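You operate a simulated robot arm through the tools that you are given. There is no shell and no other tool.

You run a simulated robot arm. Do the job below in one go: nothing can be reset, and whatever is moved stays where it is left.

## Task
Sponge the test disc, align and lock its bearing block, then spin it.
Fine: the white lines meet, the cam lever ends locked, the disc goes one turn anticlockwise, the sponge stands on its spot; fingers stay clear of the cam lever's foot. What is to be rubbed or washed off counts as gone when no trace of it is left.

Only the result counts: the job must be done as asked and must still hold three seconds after the hand-in. Knocking over, shifting, dropping, spilling or breaking anything else fails it.

## Robot
A 6-joint arm with a three-finger gripper, fixed in place. Base frame: the origin is on the floor under the middle of its stand, x ahead of it, y to its left, z up; the work surface is at about z = 0.8. Lengths are in m, angles in degrees, forces in N, time in s.
It reaches about 1.213 m from its shoulder. Its first joint turns from -166.0 to 166.0 degrees. Payload 4.89 kg.
The tool frame sits at the grasp point between the pads (the TCP): z along the fingers, y along the line on which they close. The tips reach 0.03 m beyond it. The gripper opens to 0.164 m; its body begins 0.125 m behind the TCP.
Orientation is that of the tool frame in the base frame, as a unit quaternion [x, y, z, w]. With the fingers straight down and closing along the base's y, the tool's x points along the base's -x, its y along +y and its z along -z.

## Interface
- The arm moves only by the tool move_arm. Its argument "moves" is a list of rows, each an object of numbers (a shift or turn left out is 0, a gripper value left out holds the last): "claw": the gripper command, from -1 (shut) to 1 (fully open), values between in proportion; "x", "y", "z": the shift along the tool's x, y, z in m; "wx", "wy", "wz": the turn, a rotation vector about the tool's x, y, z in degrees. In form: [{"claw": .., "x": .., "y": .., "z": .., "wx": .., "wy": .., "wz": ..}, ...]. A call has 1 to 20 rows; each row shifts and turns the commanded pose from where the row before left it, along the tool's axes as they then stand. A row lasts 0.2 s, in which the tool goes at most 0.05 m and 8.6 degrees; a call with a longer step from one row to the next is refused whole, and so is a gripper value outside its range. Where a pose cannot be reached the arm comes as near as it can. A force on the tool above 60 N (or 10 N above the force at the start of the call, whichever is more), or a blocked arm, ends the call early, and 0.2 s more pass. The fingers move at their own pace (about 0.108 m/s each) and stop on an object; they squeeze with about 24 N. The grip force told is the motor's: it shows also when the fingers shut on nothing. Time passes only in rows, and 0.2 s behind the last, so rows that do not move let the fingers close. It gives the time, the measured TCP pose, the force on the tool (base axes), the opening and the grip force at its end, in the units of the frame above (readings bear some noise), with the torque about the TCP (base axes, N m) and any sound that the robot's microphone picked up.
- Cameras (640 x 400 px; columns grow to the right, rows downward): "scene" is fixed at [0.2212, 0.6473, 1.4691]; the picture's right is [-0.09, -1.00, 0.00], its down [-0.70, 0.06, -0.71] and it looks along [0.71, -0.07, -0.70] (base axes); focal length 284 px, centre (320, 200). "wrist" rides on the gripper at [0.076, -0.002, -0.152] in the tool frame; the picture's right is [0.02, 1.00, 0.00], its down [-0.88, 0.02, -0.47] and it looks along [-0.47, 0.01, 0.88] (tool axes); focal length 247 px, centre (320, 200). There is no depth. A picture from a camera that has moved, and an enlarged one, comes with that camera's place and axes in the base frame and with its lens.
- snapshot(camera): a new picture of that camera. It takes no simulated time.
- slide_trunk(by): moves the trunk up (or, below 0, down) by that many m; the arm rides with it, the base frame stays. It gives what a move gives, with no picture.
- zoom(camera, box): a new picture of the part [left, top, right, bottom] of that camera's present view, enlarged. It takes no simulated time.
- job_done(): hands the job in; it is judged then, once.

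Places have to be worked out from the pictures, the camera data and where the tool is seen. Open the gripper and draw the arm clear of the work before you hand the job in, unless the task says otherwise.

The tools are called after "Call:" by a JSON object that holds its "method" and its "body". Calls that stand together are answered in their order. move_arm: Moves the arm, as the interface text tells. Its arguments: {"type":"object","properties":{"moves":{"type":"array","items":{"type":"object","properties":{"claw":{"type":"number"},"x":{"type":"number"},"y":{"type":"number"},"z":{"type":"number"},"wx":{"type":"number"},"wy":{"type":"number"},"wz":{"type":"number"}}}}},"required":["moves"]} The other tools are called the same way: slide_trunk (by) moves the trunk up or down; snapshot (camera) takes a picture; zoom (camera, box) takes an enlarged picture of a part of a camera's view; job_done () hands the job in.

At the start:

```text
clock: 0.0
ee_pos: [0.491, 0.5363, 1.2703]
tool_rot: [0.0, 1.0, 0.0, -0.001]
force: [0.2, -0.2, 1.0]
torque: [-0.02, 0.01, 0.01]
grip_width: 0.1642
grip_force: 0.0
trunk travel left (down, up): [-0.15, 0.24]
```

scene: 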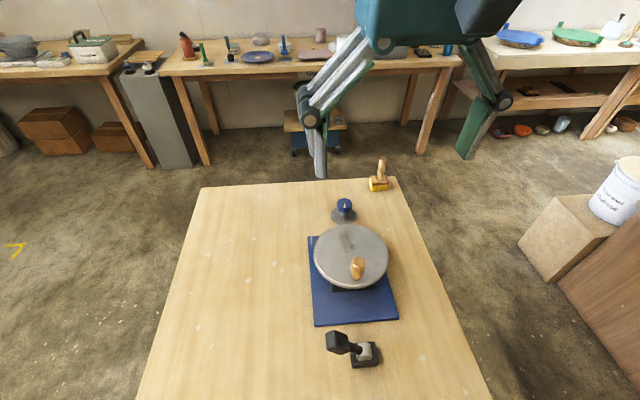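
wrist: 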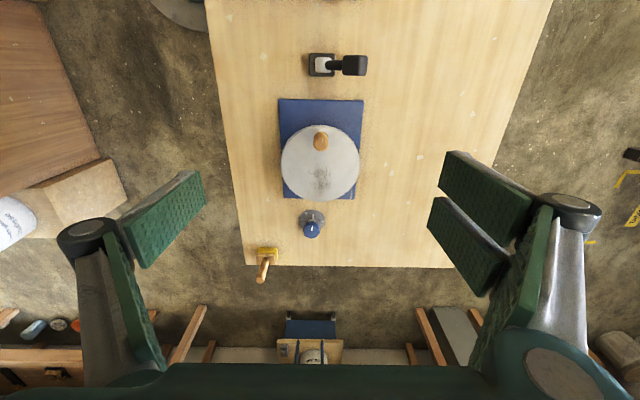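

I'll start by taking closer looks at the workpieces from both cameras before moving.

Call:
{"method": "zoom", "body": {"camera": "scene", "box": [280, 140, 440, 240]}}

Call:
{"method": "zoom", "body": {"camera": "scene", "box": [280, 220, 440, 380]}}

Call:
{"method": "zoom", "body": {"camera": "wrist", "box": [230, 30, 400, 136]}}

Call:
{"method": "zoom", "body": {"camera": "wrist", "box": [230, 110, 400, 290]}}

```text
4.00 times, centred on (360, 190) of scene
camera zoom: at [0.2212, 0.6473, 1.4691], right [-0.09, -1.0, 0.0], down [-0.7, 0.06, -0.71], along [0.71, -0.07, -0.7], focal length 1135 px, centre (160, 240)
```

zoom: 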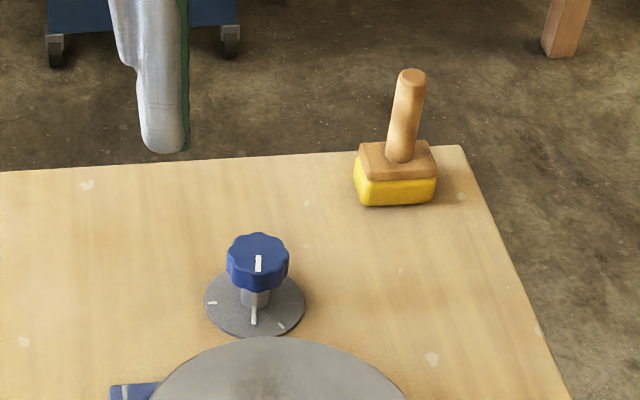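

```text
2.50 times, centred on (360, 300) of scene
camera zoom: at [0.2212, 0.6473, 1.4691], right [-0.09, -1.0, 0.0], down [-0.7, 0.06, -0.71], along [0.71, -0.07, -0.7], focal length 709 px, centre (220, -50)
```

zoom: 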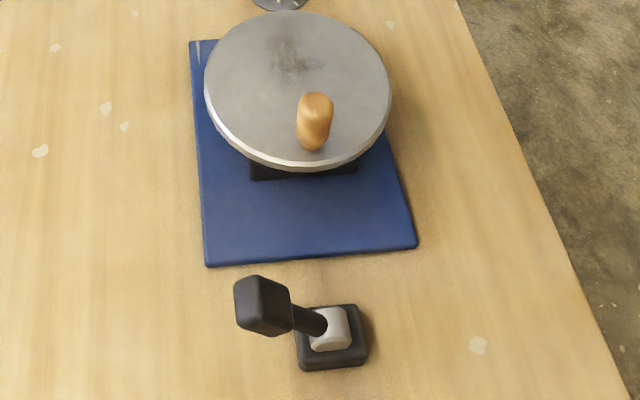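

```text
3.76 times, centred on (315, 83) of wrist
camera zoom: at [0.4149, 0.5355, 1.4217], right [-0.02, 1.0, 0.0], down [0.88, 0.02, 0.47], along [0.47, 0.01, -0.88], focal length 930 px, centre (339, 640)
```

zoom: 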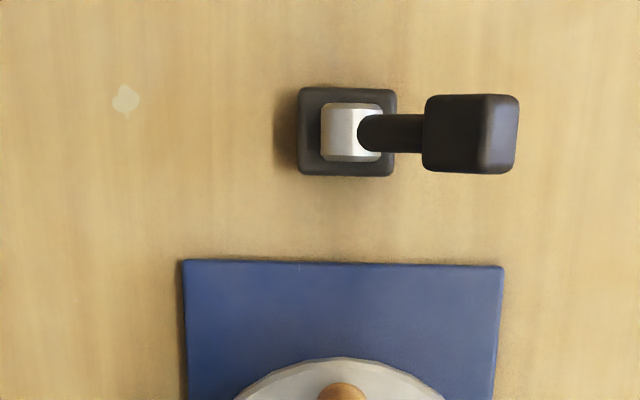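

```text
2.22 times, centred on (315, 200) of wrist
camera zoom: at [0.4149, 0.5355, 1.4217], right [-0.02, 1.0, 0.0], down [0.88, 0.02, 0.47], along [0.47, 0.01, -0.88], focal length 549 px, centre (331, 200)
```

zoom: 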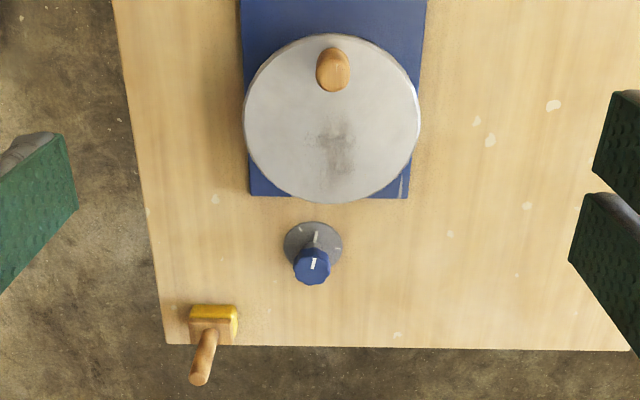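

The sponge stands near (0.925, 0.378), the blue knob on its dial near (0.813, 0.516), and the disc is centred near (0.605, 0.54). The cam lever's foot is near (0.409, 0.535), with its knob leaning to +y. I'll back up and tilt the wrist camera to see under the disc and look for the white lines.

Call:
{"method": "move_arm", "body": {"moves": [{"claw": 1, "x": 0.038, "z": 0.03}, {"x": 0.038, "z": 0.03}, {"x": 0.038, "z": 0.03}, {"x": 0.038, "z": 0.03}, {"x": 0.038, "z": 0.03}, {"wy": -8}, {"wy": -8}, {"wy": -8}, {"wy": -8}, {}]}}

Call:
{"method": "snapshot", "body": {"camera": "wrist"}}

Call:
{"method": "snapshot", "body": {"camera": "scene"}}

```text
clock: 2.2
ee_pos: [0.301, 0.537, 1.1193]
tool_rot: [0.0, 0.961, 0.001, 0.277]
force: [0.4, -0.3, 0.5]
torque: [0.01, 0.05, -0.01]
grip_width: 0.1638
grip_force: 0.0
trunk travel left (down, up): [-0.15, 0.24]
```

```text
taken
camera wrist: at [0.1554, 0.5355, 1.2079], right [-0.02, 1.0, -0.01], down [0.5, 0.02, 0.87], along [0.87, 0.01, -0.5], focal length 247 px, centre (320, 200)
```

wrist: 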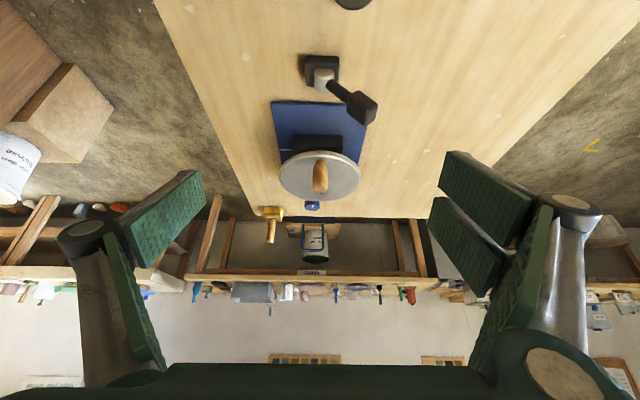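

```text
taken
```

scene: 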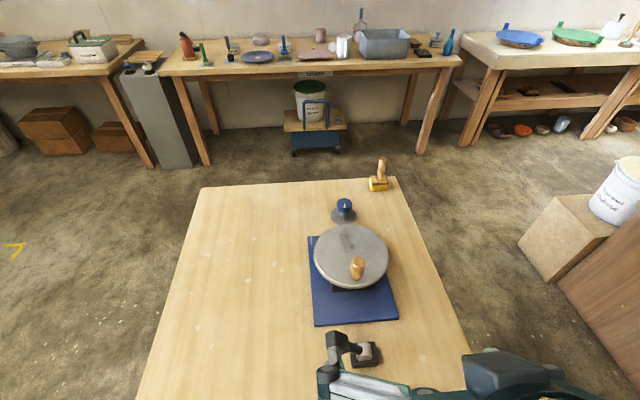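

The block and lever are now visible from the −x side. I'll zoom into the plate, the block and the lever.

Call:
{"method": "zoom", "body": {"camera": "wrist", "box": [250, 40, 390, 140]}}

Call:
{"method": "zoom", "body": {"camera": "wrist", "box": [250, 120, 390, 250]}}

Call:
{"method": "zoom", "body": {"camera": "scene", "box": [290, 220, 350, 260]}}

Call:
{"method": "zoom", "body": {"camera": "scene", "box": [315, 185, 375, 230]}}

```text
4.00 times, centred on (320, 90) of wrist
camera zoom: at [0.1554, 0.5355, 1.2079], right [-0.02, 1.0, -0.01], down [0.5, 0.02, 0.87], along [0.87, 0.01, -0.5], focal length 988 px, centre (320, 640)
```

zoom: 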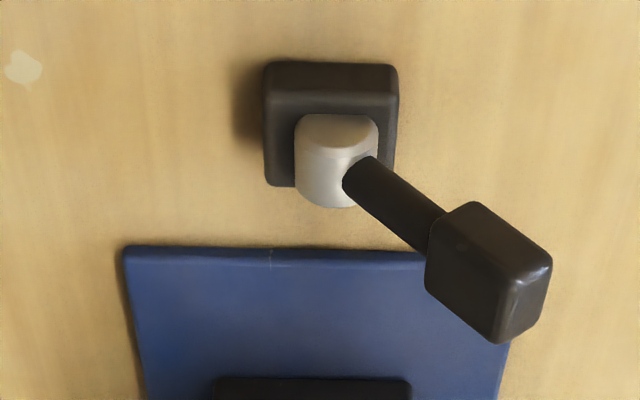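

```text
3.08 times, centred on (320, 185) of wrist
camera zoom: at [0.1554, 0.5355, 1.2079], right [-0.02, 1.0, -0.01], down [0.5, 0.02, 0.87], along [0.87, 0.01, -0.5], focal length 760 px, centre (320, 246)
```

zoom: 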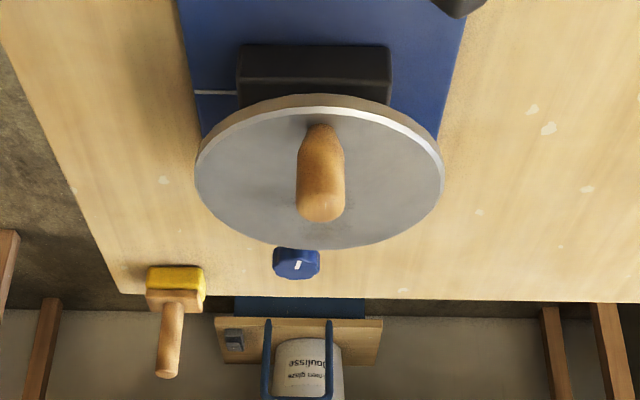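

```text
10.00 times, centred on (320, 240) of scene
camera zoom: at [0.2212, 0.6473, 1.4691], right [-0.09, -1.0, 0.0], down [-0.7, 0.06, -0.71], along [0.71, -0.07, -0.7], focal length 2837 px, centre (320, -200)
```

zoom: 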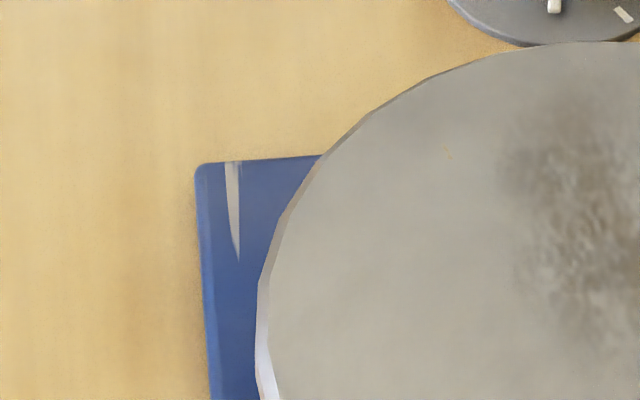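

```text
8.89 times, centred on (345, 208) of scene
camera zoom: at [0.2212, 0.6473, 1.4691], right [-0.09, -1.0, 0.0], down [-0.7, 0.06, -0.71], along [0.71, -0.07, -0.7], focal length 2522 px, centre (98, 133)
```

zoom: 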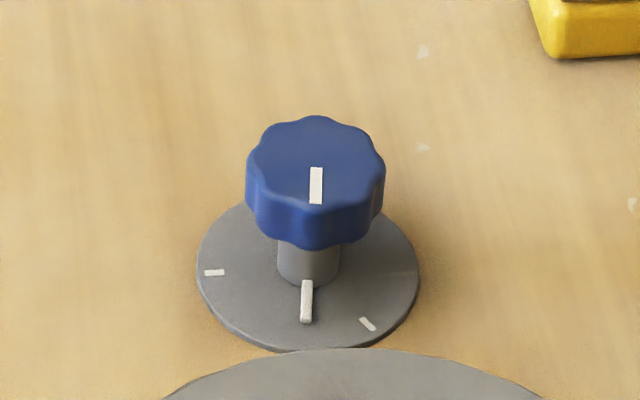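

A white line runs along y on the plate's −y side of the black block, and another mark sits near the plate's +x/+y corner. I'll go around to look from the −y side.

Call:
{"method": "move_arm", "body": {"moves": [{"wy": 8}, {"wy": 8}, {"wy": 8}, {"wy": 8}, {"x": -0.03, "y": -0.032, "z": -0.01}, {"x": -0.03, "y": -0.032, "z": -0.01}, {"x": -0.03, "y": -0.032, "z": -0.01}, {"x": -0.03, "y": -0.032}, {"x": -0.03, "y": -0.032}, {"x": -0.03, "y": -0.032}, {"x": -0.03, "y": -0.032}, {"x": -0.03, "y": -0.032}, {"x": -0.03, "y": -0.032}, {"x": -0.03, "y": -0.032}]}}

Call:
{"method": "move_arm", "body": {"moves": [{"wz": -8.2}, {"wz": -8.2}, {"wz": -8.2}, {"wz": -8.2}, {"wz": -8.2}, {"wz": -8.2}, {"wz": -8.2}, {"wz": -8.2}, {"wz": -8.2}, {"wz": -8.2}, {"wz": -8}, {"wy": -8}, {"wy": -8}, {"wy": -8}, {"wy": -8}, {}]}}

Call:
{"method": "snapshot", "body": {"camera": "wrist"}}

```text
clock: 5.2
ee_pos: [0.6006, 0.2186, 1.1507]
tool_rot: [0.0, 1.0, 0.0, 0.0]
force: [-1.0, -0.3, 1.0]
torque: [-0.08, -0.24, -0.01]
grip_width: 0.164
grip_force: 0.0
trunk travel left (down, up): [-0.15, 0.24]
```

```text
clock: 8.6
ee_pos: [0.6026, 0.2171, 1.1492]
tool_rot: [0.68, -0.679, -0.195, -0.196]
force: [0.6, -0.4, -0.5]
torque: [-0.02, 0.0, 0.04]
grip_width: 0.1643
grip_force: 0.1
trunk travel left (down, up): [-0.15, 0.24]
```

```text
taken
camera wrist: at [0.6027, 0.0713, 1.238], right [-1.0, -0.02, -0.01], down [-0.02, 0.5, 0.87], along [-0.01, 0.87, -0.5], focal length 247 px, centre (320, 200)
```

wrist: 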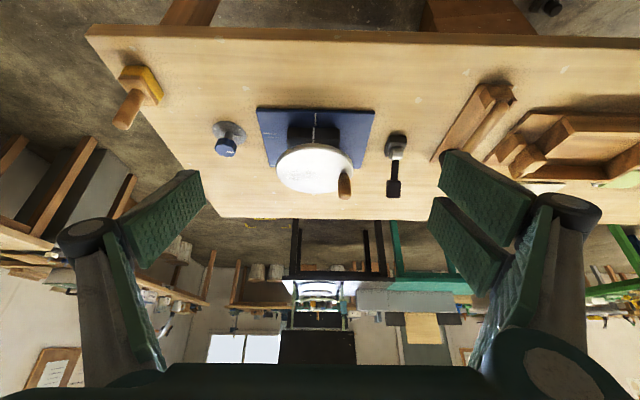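

Call:
{"method": "zoom", "body": {"camera": "wrist", "box": [250, 95, 380, 210]}}

Call:
{"method": "zoom", "body": {"camera": "wrist", "box": [275, 105, 345, 150]}}

Call:
{"method": "zoom", "body": {"camera": "wrist", "box": [360, 110, 440, 210]}}

Call:
{"method": "zoom", "body": {"camera": "wrist", "box": [100, 50, 260, 165]}}

```text
3.48 times, centred on (315, 152) of wrist
camera zoom: at [0.6027, 0.0713, 1.238], right [-1.0, -0.02, -0.01], down [-0.02, 0.5, 0.87], along [-0.01, 0.87, -0.5], focal length 859 px, centre (337, 365)
```

zoom: 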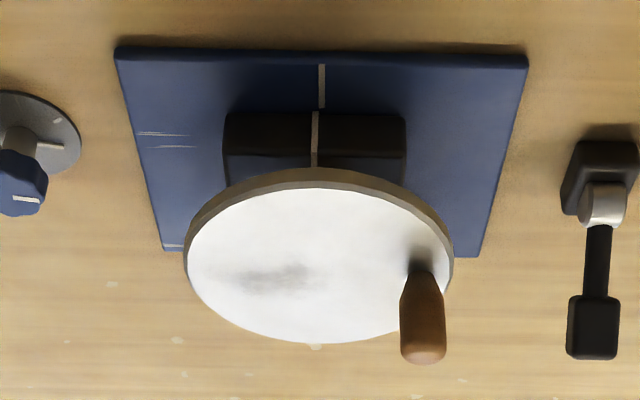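

```text
8.89 times, centred on (310, 128) of wrist
camera zoom: at [0.6027, 0.0713, 1.238], right [-1.0, -0.02, -0.01], down [-0.02, 0.5, 0.87], along [-0.01, 0.87, -0.5], focal length 2195 px, centre (409, 844)
```

zoom: 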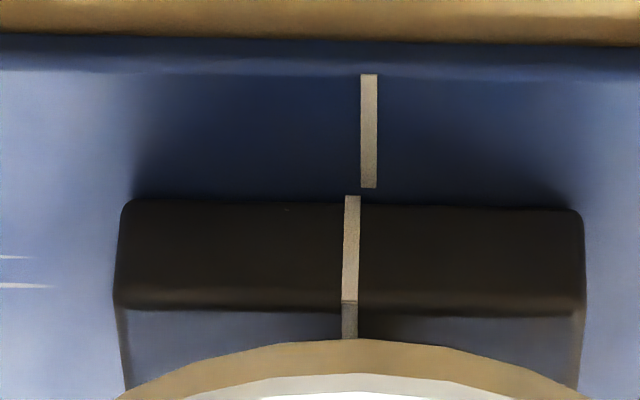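

```text
4.00 times, centred on (400, 160) of wrist
camera zoom: at [0.6027, 0.0713, 1.238], right [-1.0, -0.02, -0.01], down [-0.02, 0.5, 0.87], along [-0.01, 0.87, -0.5], focal length 988 px, centre (0, 360)
```

zoom: 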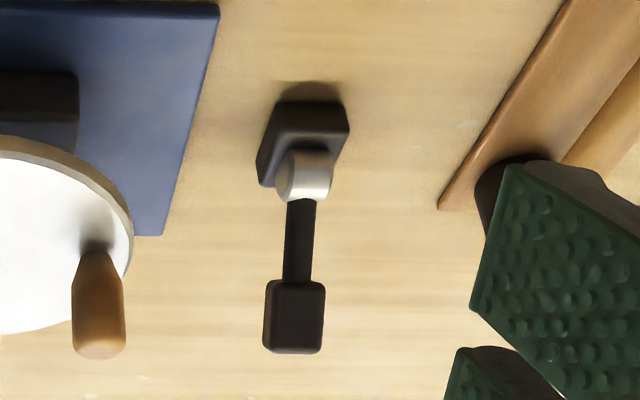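

```text
3.48 times, centred on (180, 108) of wrist
camera zoom: at [0.6027, 0.0713, 1.238], right [-1.0, -0.02, -0.01], down [-0.02, 0.5, 0.87], along [-0.01, 0.87, -0.5], focal length 859 px, centre (807, 522)
```

zoom: 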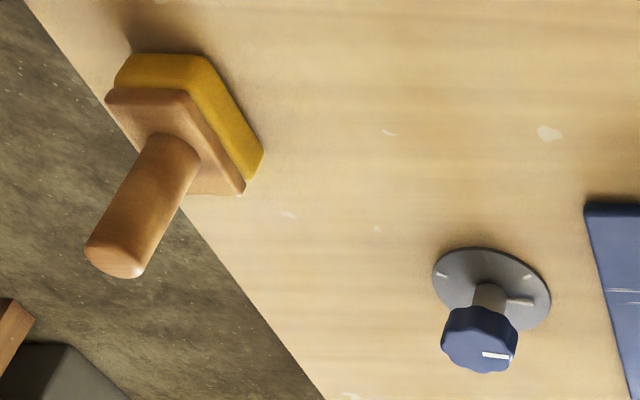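

The block's white line sits about 4–5 mm to the +x side of the plate's line. Before acting I'll zoom closer on the block, knob, lever and sponge to get their geometry.

Call:
{"method": "zoom", "body": {"camera": "wrist", "box": [382, 128, 412, 200]}}

Call:
{"method": "zoom", "body": {"camera": "wrist", "box": [205, 115, 250, 160]}}

Call:
{"method": "zoom", "body": {"camera": "wrist", "box": [105, 60, 170, 135]}}

Call:
{"method": "zoom", "body": {"camera": "scene", "box": [360, 150, 400, 200]}}

Call:
{"method": "zoom", "body": {"camera": "scene", "box": [300, 215, 400, 300]}}

Call:
{"method": "zoom", "body": {"camera": "scene", "box": [310, 320, 400, 380]}}

```text
5.56 times, centred on (397, 164) of wrist
camera zoom: at [0.6027, 0.0713, 1.238], right [-1.0, -0.02, -0.01], down [-0.02, 0.5, 0.87], along [-0.01, 0.87, -0.5], focal length 1372 px, centre (-108, 400)
```

zoom: 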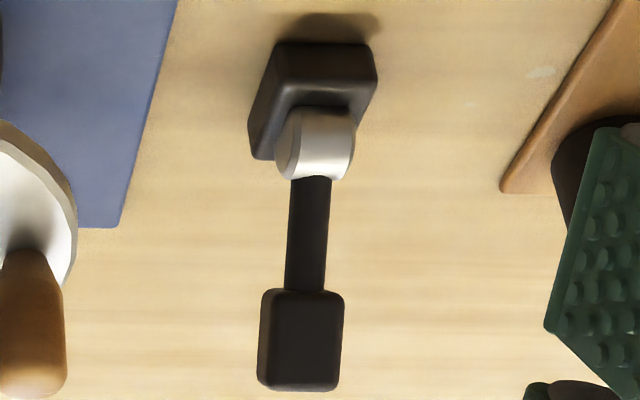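

```text
8.89 times, centred on (228, 138) of wrist
camera zoom: at [0.6027, 0.0713, 1.238], right [-1.0, -0.02, -0.01], down [-0.02, 0.5, 0.87], along [-0.01, 0.87, -0.5], focal length 2195 px, centre (1142, 756)
```

zoom: 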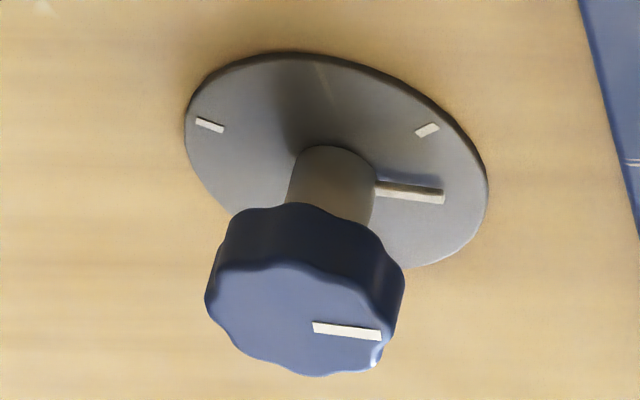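

```text
5.33 times, centred on (138, 98) of wrist
camera zoom: at [0.6027, 0.0713, 1.238], right [-1.0, -0.02, -0.01], down [-0.02, 0.5, 0.87], along [-0.01, 0.87, -0.5], focal length 1317 px, centre (1293, 747)
```

zoom: 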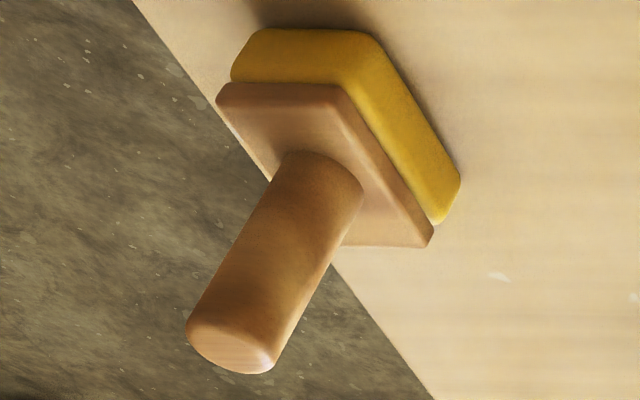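

```text
8.00 times, centred on (380, 175) of scene
camera zoom: at [0.2212, 0.6473, 1.4691], right [-0.09, -1.0, 0.0], down [-0.7, 0.06, -0.71], along [0.71, -0.07, -0.7], focal length 2270 px, centre (-160, 400)
```

zoom: 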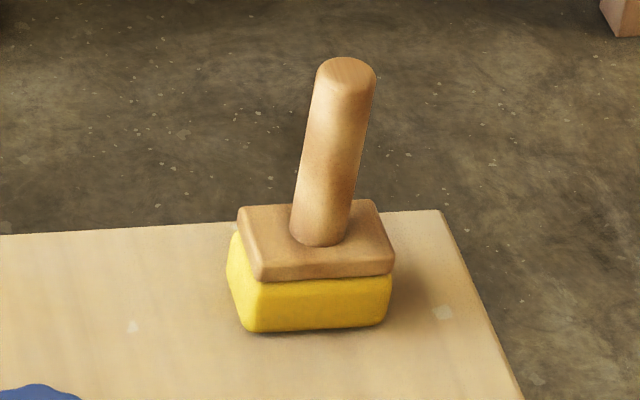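

```text
4.71 times, centred on (350, 258) of scene
camera zoom: at [0.2212, 0.6473, 1.4691], right [-0.09, -1.0, 0.0], down [-0.7, 0.06, -0.71], along [0.71, -0.07, -0.7], focal length 1335 px, centre (179, -71)
```

zoom: 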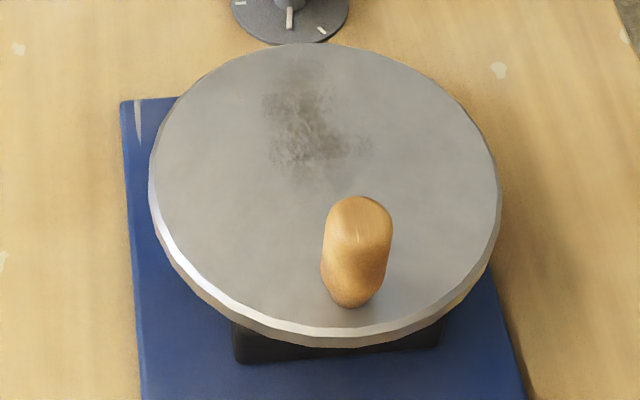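

```text
6.67 times, centred on (355, 350) of scene
camera zoom: at [0.2212, 0.6473, 1.4691], right [-0.09, -1.0, 0.0], down [-0.7, 0.06, -0.71], along [0.71, -0.07, -0.7], focal length 1891 px, centre (87, -800)
```

zoom: 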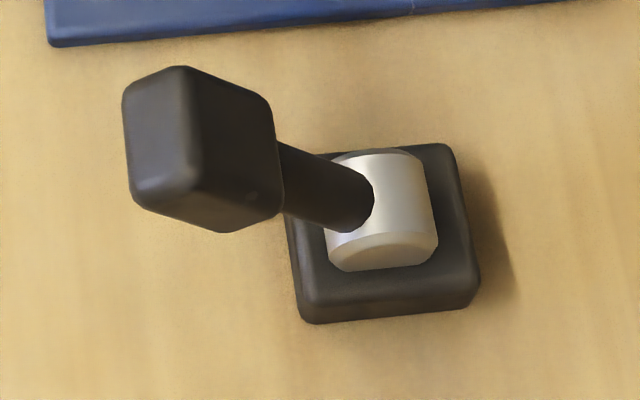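

The sponge handle is upright at about (0.934, 0.373), z 0.846–0.927, diameter about 24 mm. The disc top is at about z 0.893, centred near (0.608, 0.532), with its peg at (0.543, 0.534). I'll turn the tool back to its default orientation and go above the sponge.

Call:
{"method": "move_arm", "body": {"moves": [{"wy": 8}, {"wy": 8}, {"wy": 8}, {"wy": 8}, {"wz": 8.2}, {"wz": 8.2}, {"wz": 8.2}, {"wz": 8.2}, {"wz": 8.2}, {"wz": 8.2}, {"wz": 8.2}, {"wz": 8.2}, {"wz": 8.2}, {"wz": 8.2}, {"wz": 8}, {}]}}

Call:
{"method": "move_arm", "body": {"moves": [{"x": -0.0414, "y": 0.0195, "z": 0.0125}, {"x": -0.0414, "y": 0.0195, "z": 0.0125}, {"x": -0.0414, "y": 0.0195, "z": 0.0125}, {"x": -0.0414, "y": 0.0195, "z": 0.0125}, {"x": -0.0414, "y": 0.0195, "z": 0.0125}, {"x": -0.0414, "y": 0.0195, "z": 0.0125}, {"x": -0.0414, "y": 0.0195, "z": 0.0125}, {"x": -0.0414, "y": 0.0195, "z": 0.0125}, {}]}}

Call:
{"method": "snapshot", "body": {"camera": "wrist"}}

Call:
{"method": "snapshot", "body": {"camera": "scene"}}

```text
clock: 12.0
ee_pos: [0.6009, 0.2168, 1.1496]
tool_rot: [0.001, 1.0, 0.0, 0.0]
force: [-0.4, 0.0, 0.1]
torque: [0.03, 0.01, 0.0]
grip_width: 0.1641
grip_force: 0.0
trunk travel left (down, up): [-0.15, 0.24]
```

```text
clock: 14.0
ee_pos: [0.9321, 0.3738, 1.0491]
tool_rot: [0.001, 1.0, 0.0, 0.0]
force: [0.7, -0.3, -0.4]
torque: [0.0, 0.11, 0.05]
grip_width: 0.1639
grip_force: 0.0
trunk travel left (down, up): [-0.15, 0.24]
```

```text
taken
camera wrist: at [0.8563, 0.3718, 1.2007], right [-0.02, 1.0, 0.0], down [0.88, 0.02, 0.47], along [0.47, 0.01, -0.88], focal length 247 px, centre (320, 200)
```

wrist: 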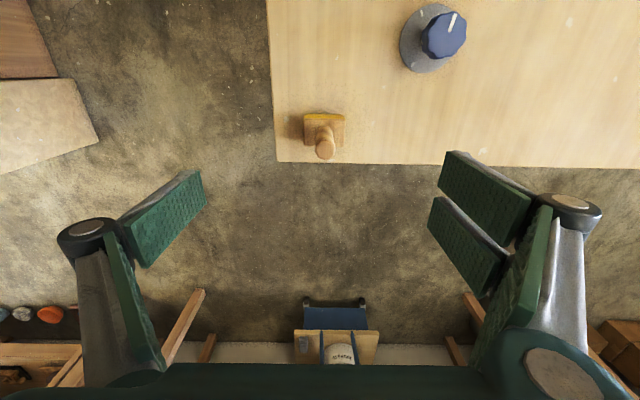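

```text
taken
```

scene: 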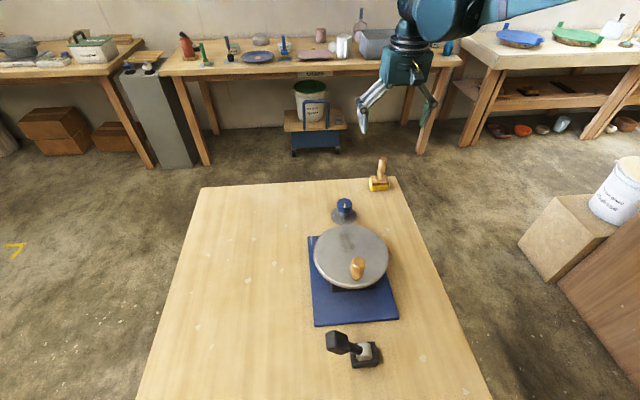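

The tool is above the sponge. I'll zoom in to fix the handle's place and the sponge's exact spot before I grasp it.

Call:
{"method": "zoom", "body": {"camera": "wrist", "box": [280, 95, 370, 170]}}

Call:
{"method": "zoom", "body": {"camera": "wrist", "box": [390, 0, 480, 80]}}

```text
5.33 times, centred on (325, 132) of wrist
camera zoom: at [0.8563, 0.3718, 1.2007], right [-0.02, 1.0, 0.0], down [0.88, 0.02, 0.47], along [0.47, 0.01, -0.88], focal length 1317 px, centre (293, 560)
```

zoom: 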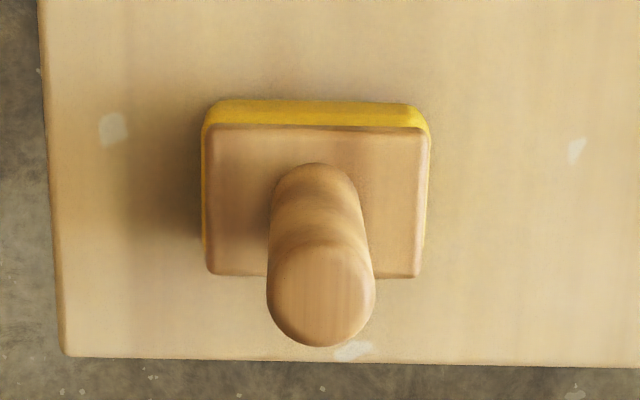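

```text
5.00 times, centred on (435, 40) of wrist
camera zoom: at [0.8563, 0.3718, 1.2007], right [-0.02, 1.0, 0.0], down [0.88, 0.02, 0.47], along [0.47, 0.01, -0.88], focal length 1235 px, centre (-255, 1000)
```

zoom: 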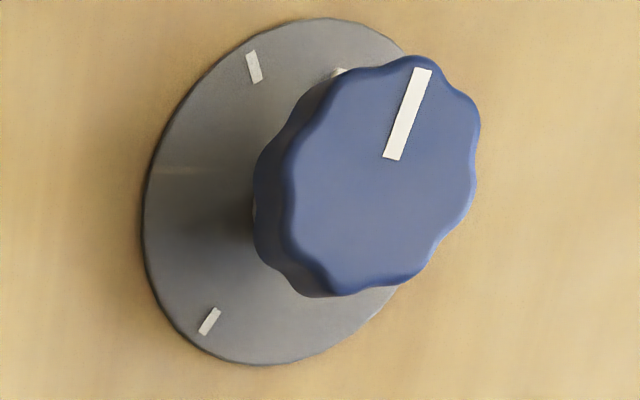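

The handle axis measures about (0.938, 0.379). I'll shift there, come down to TCP z ≈ 0.892 with the tips above the wooden plate, and close.

Call:
{"method": "move_arm", "body": {"moves": [{"x": -0.006, "y": 0.005, "z": 0.03}, {"z": 0.04}, {"z": 0.04}, {"z": 0.03}, {"z": 0.017}, {}]}}

Call:
{"method": "snapshot", "body": {"camera": "wrist"}}

Call:
{"method": "zoom", "body": {"camera": "scene", "box": [340, 100, 440, 210]}}

```text
clock: 15.4
ee_pos: [0.9368, 0.3779, 0.8922]
tool_rot: [0.0, 1.0, 0.0, 0.0]
force: [0.5, 0.2, -0.9]
torque: [-0.01, 0.06, -0.03]
grip_width: 0.1639
grip_force: 0.0
trunk travel left (down, up): [-0.15, 0.24]
```

```text
taken
camera wrist: at [0.862, 0.3757, 1.0445], right [-0.02, 1.0, 0.0], down [0.88, 0.02, 0.47], along [0.47, 0.01, -0.88], focal length 247 px, centre (320, 200)
```

wrist: 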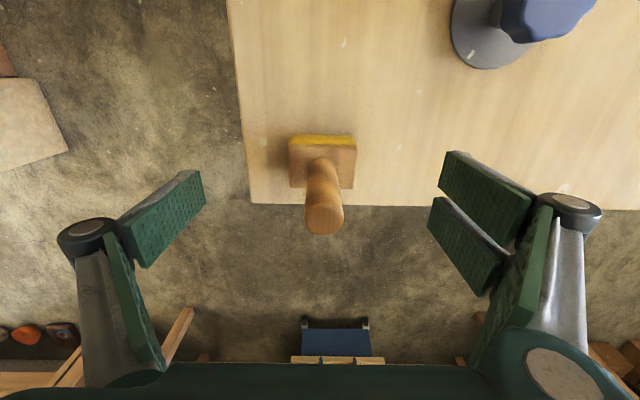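

```text
3.64 times, centred on (390, 155) of scene
camera zoom: at [0.2212, 0.6473, 1.4691], right [-0.09, -1.0, 0.0], down [-0.7, 0.06, -0.71], along [0.71, -0.07, -0.7], focal length 1032 px, centre (66, 364)
```

zoom: 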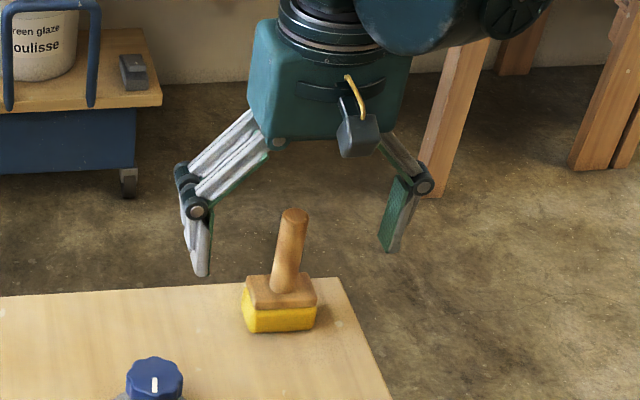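

The TCP projects onto the middle of the handle. I'll close the gripper on it.

Call:
{"method": "move_arm", "body": {"moves": [{"claw": -1}, {"claw": -1}, {"claw": -1}, {"claw": -1}, {"claw": -1}, {"claw": -1}]}}

Call:
{"method": "snapshot", "body": {"camera": "wrist"}}

Call:
{"method": "zoom", "body": {"camera": "scene", "box": [340, 100, 440, 210]}}

```text
clock: 16.8
ee_pos: [0.9372, 0.3774, 0.8926]
tool_rot: [-0.001, 1.0, 0.0, -0.001]
force: [0.2, 0.1, -0.3]
torque: [-0.01, -0.01, 0.03]
grip_width: 0.0223
grip_force: 24.0
trunk travel left (down, up): [-0.15, 0.24]
```

```text
taken
camera wrist: at [0.862, 0.3757, 1.0448], right [-0.02, 1.0, 0.0], down [0.88, 0.02, 0.47], along [0.47, 0.01, -0.88], focal length 247 px, centre (320, 200)
```

wrist: 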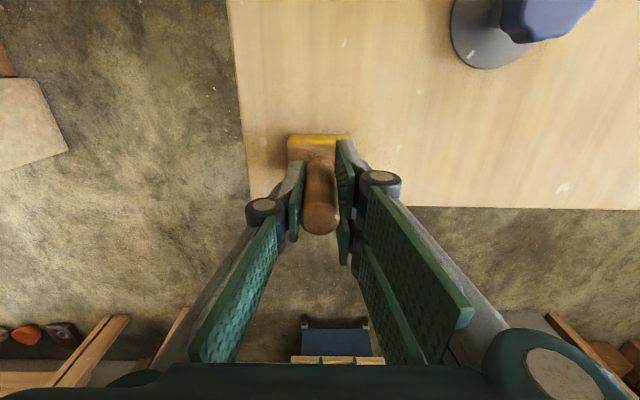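

```text
3.64 times, centred on (390, 155) of scene
camera zoom: at [0.2212, 0.6473, 1.4691], right [-0.09, -1.0, 0.0], down [-0.7, 0.06, -0.71], along [0.71, -0.07, -0.7], focal length 1032 px, centre (66, 364)
```

zoom: 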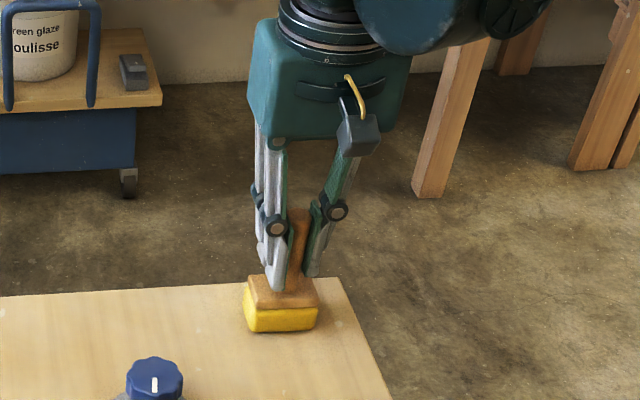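

The handle is gripped at 22 mm width, with the home grasp pose at (0.9372, 0.3774, 0.8926). I'll lift straight up and carry it over the dirty area of the disc, around (0.655, 0.53).

Call:
{"method": "move_arm", "body": {"moves": [{"z": -0.02}, {"z": -0.04}, {"z": -0.045}, {"z": -0.045}, {"z": -0.02}, {"x": 0.0403, "y": 0.0219}, {"x": 0.0403, "y": 0.0219}, {"x": 0.0403, "y": 0.0219}, {"x": 0.0403, "y": 0.0219}, {"x": 0.0403, "y": 0.0219}, {"x": 0.0403, "y": 0.0219}, {"x": 0.0403, "y": 0.0219}, {}]}}

Call:
{"method": "snapshot", "body": {"camera": "wrist"}}

Call:
{"method": "snapshot", "body": {"camera": "scene"}}

```text
clock: 19.6
ee_pos: [0.6564, 0.5328, 1.0613]
tool_rot: [0.0, 1.0, 0.0, 0.0]
force: [0.2, -1.6, 0.0]
torque: [0.03, -0.01, 0.02]
grip_width: 0.0221
grip_force: 23.5
trunk travel left (down, up): [-0.15, 0.24]
```

```text
taken
camera wrist: at [0.5803, 0.5309, 1.2148], right [-0.02, 1.0, 0.0], down [0.88, 0.02, 0.47], along [0.47, 0.01, -0.88], focal length 247 px, centre (320, 200)
```

wrist: 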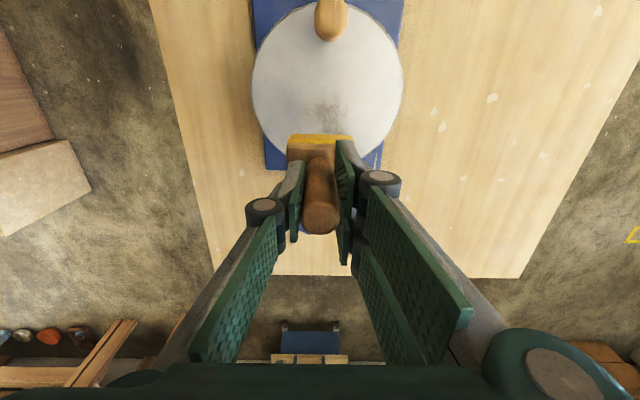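

```text
taken
```

scene: 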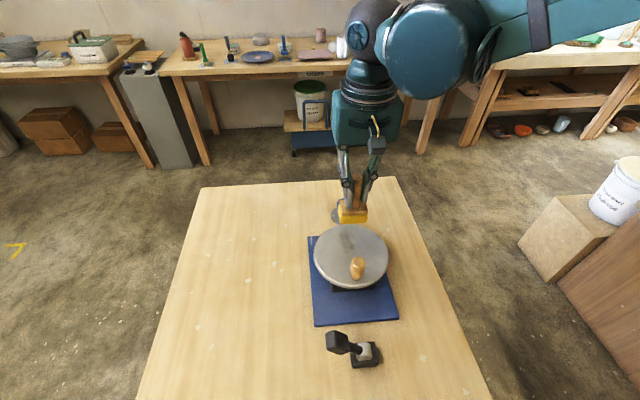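

The sponge is above the disc. I'll descend to just above the surface and then creep down while watching the force.

Call:
{"method": "move_arm", "body": {"moves": [{"z": 0.03}, {"z": 0.03}, {"z": 0.005}, {}]}}

Call:
{"method": "move_arm", "body": {"moves": [{"z": 0.003}, {"z": 0.003}, {}]}}

Call:
{"method": "zoom", "body": {"camera": "scene", "box": [300, 170, 400, 300]}}

```text
clock: 20.6
ee_pos: [0.6566, 0.5304, 0.9975]
tool_rot: [0.0, 1.0, 0.0, 0.0]
force: [-0.6, -0.7, -1.4]
torque: [-0.05, 0.03, 0.04]
grip_width: 0.0222
grip_force: 23.3
trunk travel left (down, up): [-0.15, 0.24]
```

```text
clock: 21.4
ee_pos: [0.6564, 0.5322, 0.9919]
tool_rot: [0.002, 1.0, 0.0, 0.002]
force: [7.7, 3.1, 27.9]
torque: [0.14, -0.3, -0.02]
grip_width: 0.0218
grip_force: 24.1
trunk travel left (down, up): [-0.15, 0.24]
```

```text
3.08 times, centred on (350, 235) of scene
camera zoom: at [0.2212, 0.6473, 1.4691], right [-0.09, -1.0, 0.0], down [-0.7, 0.06, -0.71], along [0.71, -0.07, -0.7], focal length 873 px, centre (228, 92)
```

zoom: 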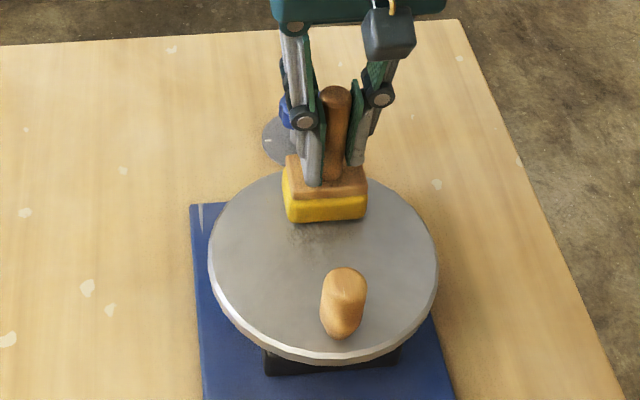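

Contact came at TCP z ≈ 0.992 with 28 N, so the disc top is at about z 0.900. I'll ease off slightly and rub with radial strokes along x, watching the force and how the disc behaves.

Call:
{"method": "move_arm", "body": {"moves": [{"z": -0.001}, {"x": 0.015}, {"x": 0.015}, {"x": 0.015}, {"x": -0.015}, {"x": -0.015}, {"x": -0.015}, {"x": -0.012}, {"x": -0.012}, {"x": 0.012}, {"x": 0.012}]}}

Call:
{"method": "zoom", "body": {"camera": "scene", "box": [300, 170, 400, 300]}}

```text
clock: 23.8
ee_pos: [0.6561, 0.5318, 0.9931]
tool_rot: [0.0, 1.0, 0.0, 0.0]
force: [-1.0, 0.0, 2.0]
torque: [0.08, 0.18, -0.03]
grip_width: 0.0216
grip_force: 23.7
trunk travel left (down, up): [-0.15, 0.24]
```

```text
3.08 times, centred on (350, 235) of scene
camera zoom: at [0.2212, 0.6473, 1.4691], right [-0.09, -1.0, 0.0], down [-0.7, 0.06, -0.71], along [0.71, -0.07, -0.7], focal length 873 px, centre (228, 92)
```

zoom: 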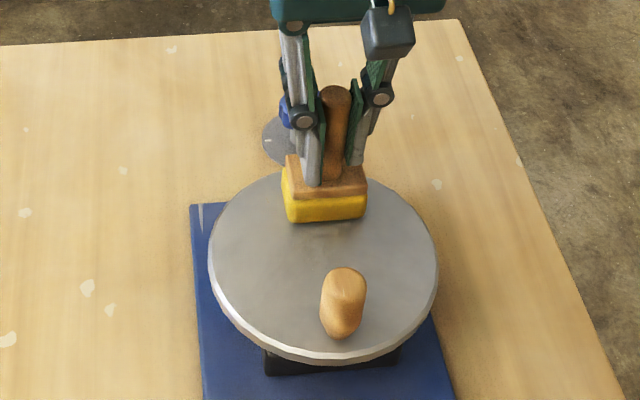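

The smudge is already fading and the disc has not turned. I'll rub on, a little firmer, with rows shifted in y to cover the whole patch.

Call:
{"method": "move_arm", "body": {"moves": [{"z": 0.0007}, {"x": 0.016}, {"x": 0.016}, {"x": 0.016}, {"y": 0.015}, {"x": -0.016}, {"x": -0.016}, {"x": -0.016}, {"x": -0.012}, {"x": -0.01}, {"y": -0.015}, {"y": -0.015}, {"x": 0.01}, {"x": 0.012}, {"x": 0.016}, {"x": 0.016}, {"x": 0.016}, {"y": 0.015}, {"x": -0.016}, {"x": -0.016}]}}

Call:
{"method": "zoom", "body": {"camera": "scene", "box": [300, 170, 400, 300]}}

Call:
{"method": "zoom", "body": {"camera": "wrist", "box": [230, 0, 430, 160]}}

```text
clock: 28.0
ee_pos: [0.6409, 0.5313, 0.9908]
tool_rot: [0.0, 1.0, 0.0, -0.001]
force: [0.5, -1.3, 2.9]
torque: [0.0, 0.02, -0.01]
grip_width: 0.022
grip_force: 24.0
trunk travel left (down, up): [-0.15, 0.24]
```

```text
3.08 times, centred on (350, 235) of scene
camera zoom: at [0.2212, 0.6473, 1.4691], right [-0.09, -1.0, 0.0], down [-0.7, 0.06, -0.71], along [0.71, -0.07, -0.7], focal length 873 px, centre (228, 92)
```

zoom: 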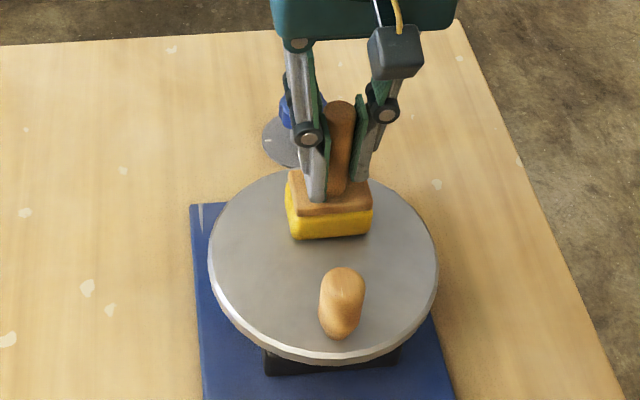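

```text
2.50 times, centred on (330, 80) of wrist
camera zoom: at [0.5646, 0.5292, 1.1442], right [-0.02, 1.0, 0.0], down [0.88, 0.02, 0.47], along [0.47, 0.01, -0.88], focal length 617 px, centre (295, 500)
```

zoom: 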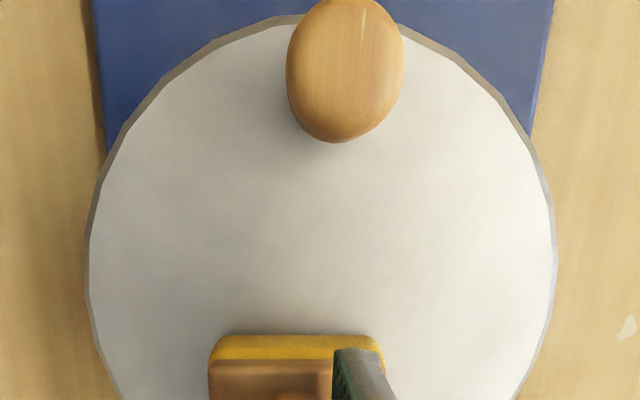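

The visible part looks clean. I'll lift and move the sponge aside in +x to inspect the whole disc surface.

Call:
{"method": "move_arm", "body": {"moves": [{"z": -0.03}, {"z": -0.04}, {"x": -0.045}, {"x": -0.045}, {"x": -0.045}, {}]}}

Call:
{"method": "zoom", "body": {"camera": "scene", "box": [305, 215, 395, 300]}}

Call:
{"method": "zoom", "body": {"camera": "wrist", "box": [230, 0, 430, 130]}}

```text
clock: 29.4
ee_pos: [0.7768, 0.532, 1.0625]
tool_rot: [0.001, 1.0, 0.0, 0.0]
force: [0.4, 0.2, -1.9]
torque: [-0.04, 0.16, 0.0]
grip_width: 0.0219
grip_force: 23.7
trunk travel left (down, up): [-0.15, 0.24]
```

```text
4.71 times, centred on (350, 258) of scene
camera zoom: at [0.2212, 0.6473, 1.4691], right [-0.09, -1.0, 0.0], down [-0.7, 0.06, -0.71], along [0.71, -0.07, -0.7], focal length 1335 px, centre (179, -71)
```

zoom: 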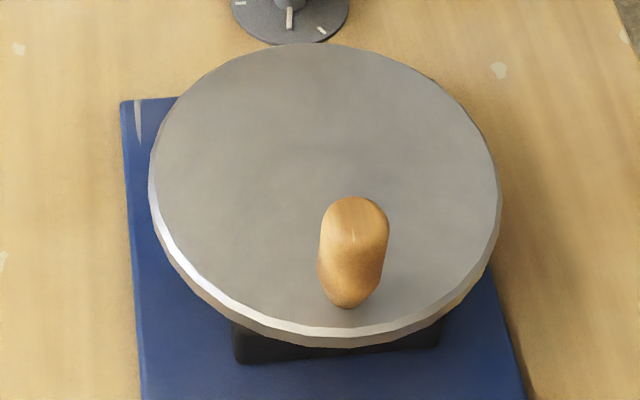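

```text
3.08 times, centred on (330, 65) of wrist
camera zoom: at [0.7009, 0.5295, 1.2142], right [-0.02, 1.0, 0.0], down [0.88, 0.02, 0.47], along [0.47, 0.01, -0.88], focal length 760 px, centre (289, 615)
```

zoom: 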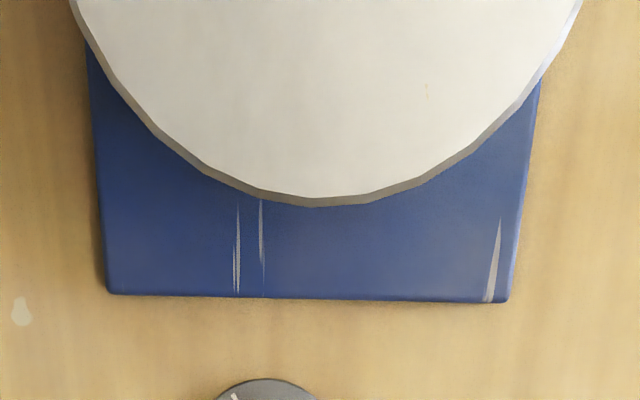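

The disc looks clean, but any faint trace matters, so I'll zoom strongly into the former dirt area.

Call:
{"method": "zoom", "body": {"camera": "scene", "box": [325, 222, 385, 260]}}

Call:
{"method": "zoom", "body": {"camera": "wrist", "box": [250, 0, 420, 70]}}

```text
10.53 times, centred on (355, 241) of scene
camera zoom: at [0.2212, 0.6473, 1.4691], right [-0.09, -1.0, 0.0], down [-0.7, 0.06, -0.71], along [0.71, -0.07, -0.7], focal length 2986 px, centre (-48, -232)
```

zoom: 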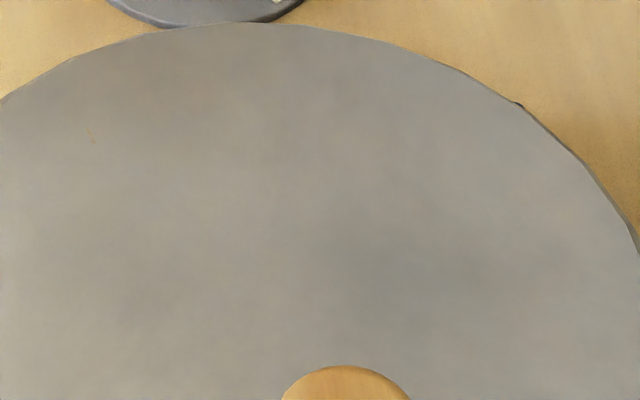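

```text
3.76 times, centred on (335, 35) of wrist
camera zoom: at [0.7009, 0.5295, 1.2142], right [-0.02, 1.0, 0.0], down [0.88, 0.02, 0.47], along [0.47, 0.01, -0.88], focal length 930 px, centre (264, 821)
```

zoom: 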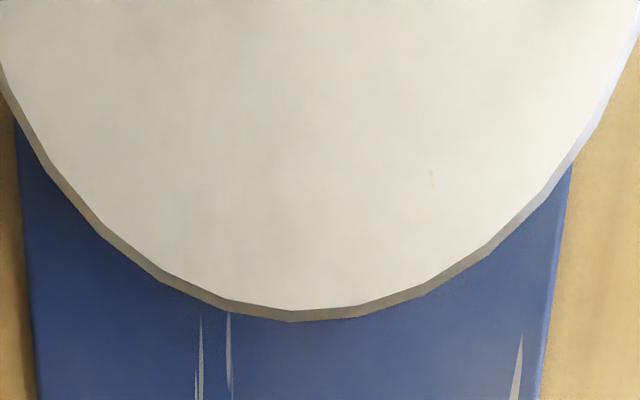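

Only smooth clouding remains, but I'll do one more wider, slightly firmer rubbing pass to be safe, then inspect from a better angle.

Call:
{"method": "move_arm", "body": {"moves": [{"x": 0.045}, {"x": 0.045}, {"x": 0.027}, {"z": 0.03}, {"z": 0.03}, {"z": 0.01}, {"z": 0.0015}, {}]}}

```text
clock: 31.2
ee_pos: [0.6578, 0.5311, 0.9908]
tool_rot: [-0.001, 1.0, 0.0, 0.0]
force: [-0.3, 0.8, 27.3]
torque: [0.05, -0.06, 0.0]
grip_width: 0.0217
grip_force: 23.8
trunk travel left (down, up): [-0.15, 0.24]
```

Contact is at 27 N, so I'll back off 0.8 mm and rub over a wide patch in several lanes.

Call:
{"method": "move_arm", "body": {"moves": [{"z": -0.0008}, {"y": 0.013}, {"x": 0.016}, {"x": 0.016}, {"x": 0.016}, {"y": 0.013}, {"x": -0.016}, {"x": -0.016}, {"x": -0.016}, {"x": -0.013}, {"x": -0.013}, {"y": -0.015}, {"x": 0.013}, {"x": 0.013}, {"x": 0.016}, {"x": 0.016}, {"x": 0.016}, {"y": -0.015}, {"x": -0.016}, {"x": -0.016}]}}

Call:
{"method": "move_arm", "body": {"moves": [{"z": 0.0003, "x": -0.016}, {"x": -0.013}, {"x": -0.013}, {"y": -0.015}, {"x": 0.013}, {"x": 0.013}, {"x": 0.016}, {"x": 0.016}, {"x": 0.016}, {"y": -0.013}, {"x": -0.016}, {"x": -0.016}, {"x": -0.016}, {"x": -0.013}, {"y": 0.02}, {"y": 0.015}, {"x": 0.016}, {"x": 0.016}]}}

Call:
{"method": "zoom", "body": {"camera": "scene", "box": [300, 170, 400, 300]}}

```text
clock: 35.4
ee_pos: [0.642, 0.5274, 0.991]
tool_rot: [0.0, 1.0, 0.0, 0.001]
force: [-0.9, -1.2, -0.2]
torque: [0.03, -0.09, 0.01]
grip_width: 0.0216
grip_force: 23.8
trunk travel left (down, up): [-0.15, 0.24]
```

```text
clock: 39.2
ee_pos: [0.6395, 0.5346, 0.9907]
tool_rot: [0.001, 1.0, 0.0, 0.0]
force: [0.8, 0.5, -0.4]
torque: [-0.04, 0.12, 0.0]
grip_width: 0.0216
grip_force: 24.0
trunk travel left (down, up): [-0.15, 0.24]
```

```text
3.08 times, centred on (350, 235) of scene
camera zoom: at [0.2212, 0.6473, 1.4691], right [-0.09, -1.0, 0.0], down [-0.7, 0.06, -0.71], along [0.71, -0.07, -0.7], focal length 873 px, centre (228, 92)
```

zoom: 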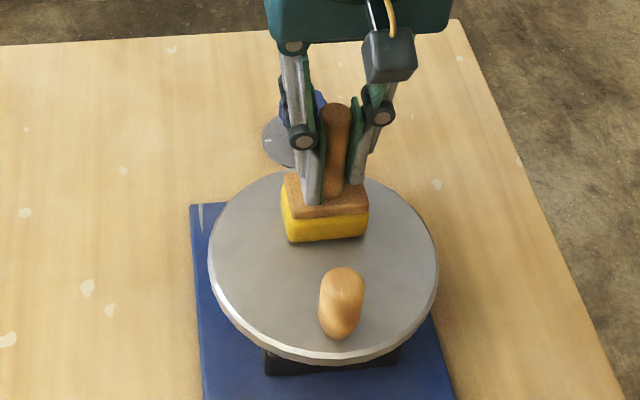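

The pressing force had dropped to near zero by the end of that pass. I'll lift and inspect the surface from the side before deciding on more rubbing.

Call:
{"method": "move_arm", "body": {"moves": [{"z": -0.04}, {"z": -0.045}, {"z": -0.02, "y": 0.03}, {"x": 0.01, "y": 0.045}, {"x": 0.01, "y": 0.045}, {"x": 0.01, "y": 0.02}, {}]}}

Call:
{"method": "zoom", "body": {"camera": "wrist", "box": [140, 70, 310, 200]}}

Call:
{"method": "zoom", "body": {"camera": "scene", "box": [305, 215, 395, 300]}}

```text
clock: 40.8
ee_pos: [0.6089, 0.6753, 1.0947]
tool_rot: [0.0, 1.0, -0.001, 0.001]
force: [0.0, 1.0, -1.3]
torque: [-0.14, 0.05, -0.02]
grip_width: 0.0216
grip_force: 24.3
trunk travel left (down, up): [-0.15, 0.24]
```

```text
3.08 times, centred on (225, 135) of wrist
camera zoom: at [0.5327, 0.674, 1.2473], right [-0.02, 1.0, 0.0], down [0.88, 0.02, 0.47], along [0.47, 0.01, -0.88], focal length 760 px, centre (612, 400)
```

zoom: 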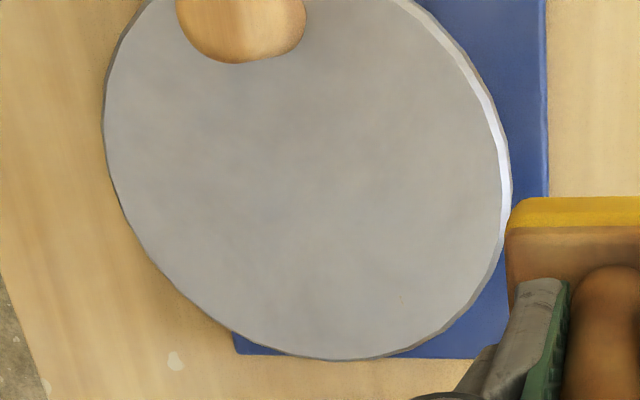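

```text
4.71 times, centred on (350, 258) of scene
camera zoom: at [0.2212, 0.6473, 1.4691], right [-0.09, -1.0, 0.0], down [-0.7, 0.06, -0.71], along [0.71, -0.07, -0.7], focal length 1335 px, centre (179, -71)
```

zoom: 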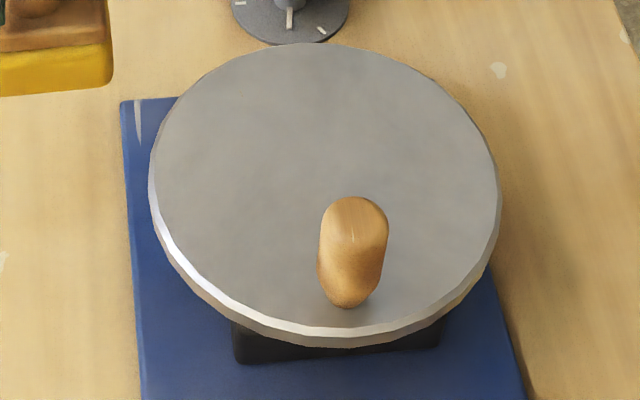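

The disc is now uniformly clean. I'll carry the sponge back over its original spot (home grasp at 0.9372, 0.3774).

Call:
{"method": "move_arm", "body": {"moves": [{"x": -0.0328, "y": -0.0298}, {"x": -0.0328, "y": -0.0298}, {"x": -0.0328, "y": -0.0298}, {"x": -0.0328, "y": -0.0298}, {"x": -0.0328, "y": -0.0298}, {"x": -0.0328, "y": -0.0298}, {"x": -0.0328, "y": -0.0298}, {"x": -0.0328, "y": -0.0298}, {"x": -0.0328, "y": -0.0298}, {"x": -0.0328, "y": -0.0298}, {}, {}]}}

Call:
{"method": "snapshot", "body": {"camera": "wrist"}}

```text
clock: 43.4
ee_pos: [0.9372, 0.3759, 1.0952]
tool_rot: [0.0, 1.0, 0.001, 0.0]
force: [0.0, -0.8, -1.6]
torque: [0.08, 0.1, 0.01]
grip_width: 0.021
grip_force: 23.9
trunk travel left (down, up): [-0.15, 0.24]
```

```text
taken
camera wrist: at [0.8617, 0.3742, 1.2475], right [-0.02, 1.0, 0.0], down [0.88, 0.02, 0.47], along [0.47, 0.01, -0.88], focal length 247 px, centre (320, 200)
```

wrist: 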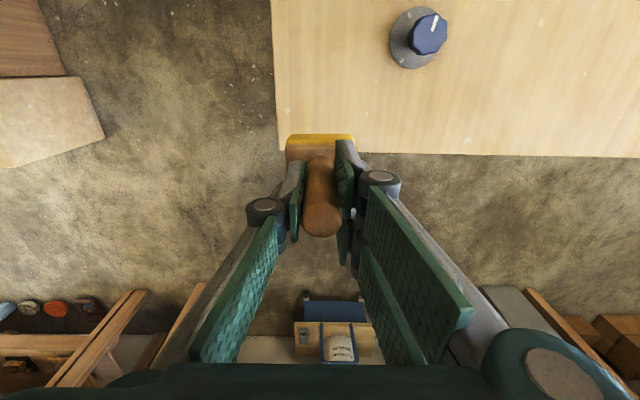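

The sponge is above its spot, so I'll lower it to just above the table.

Call:
{"method": "move_arm", "body": {"moves": [{"y": 0.0015, "z": 0.04}, {"z": 0.04}, {"z": 0.04}, {"z": 0.04}, {"z": 0.03}, {"z": 0.009}, {}]}}

Call:
{"method": "zoom", "body": {"camera": "scene", "box": [340, 100, 440, 210]}}

```text
clock: 45.0
ee_pos: [0.9362, 0.3772, 0.8967]
tool_rot: [0.0, 1.0, 0.001, 0.0]
force: [0.2, 0.7, -1.1]
torque: [0.0, 0.03, 0.0]
grip_width: 0.0214
grip_force: 23.4
trunk travel left (down, up): [-0.15, 0.24]
```

```text
3.64 times, centred on (390, 155) of scene
camera zoom: at [0.2212, 0.6473, 1.4691], right [-0.09, -1.0, 0.0], down [-0.7, 0.06, -0.71], along [0.71, -0.07, -0.7], focal length 1032 px, centre (66, 364)
```

zoom: 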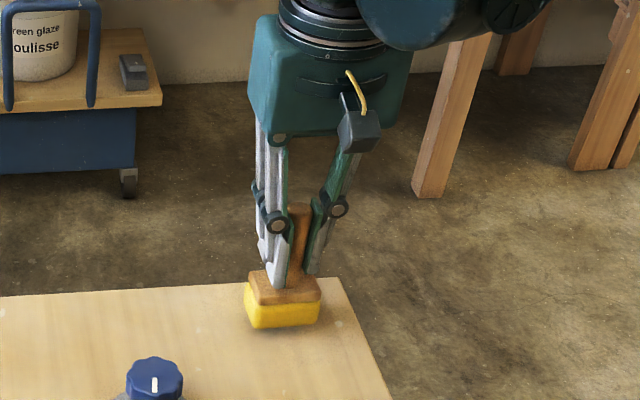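

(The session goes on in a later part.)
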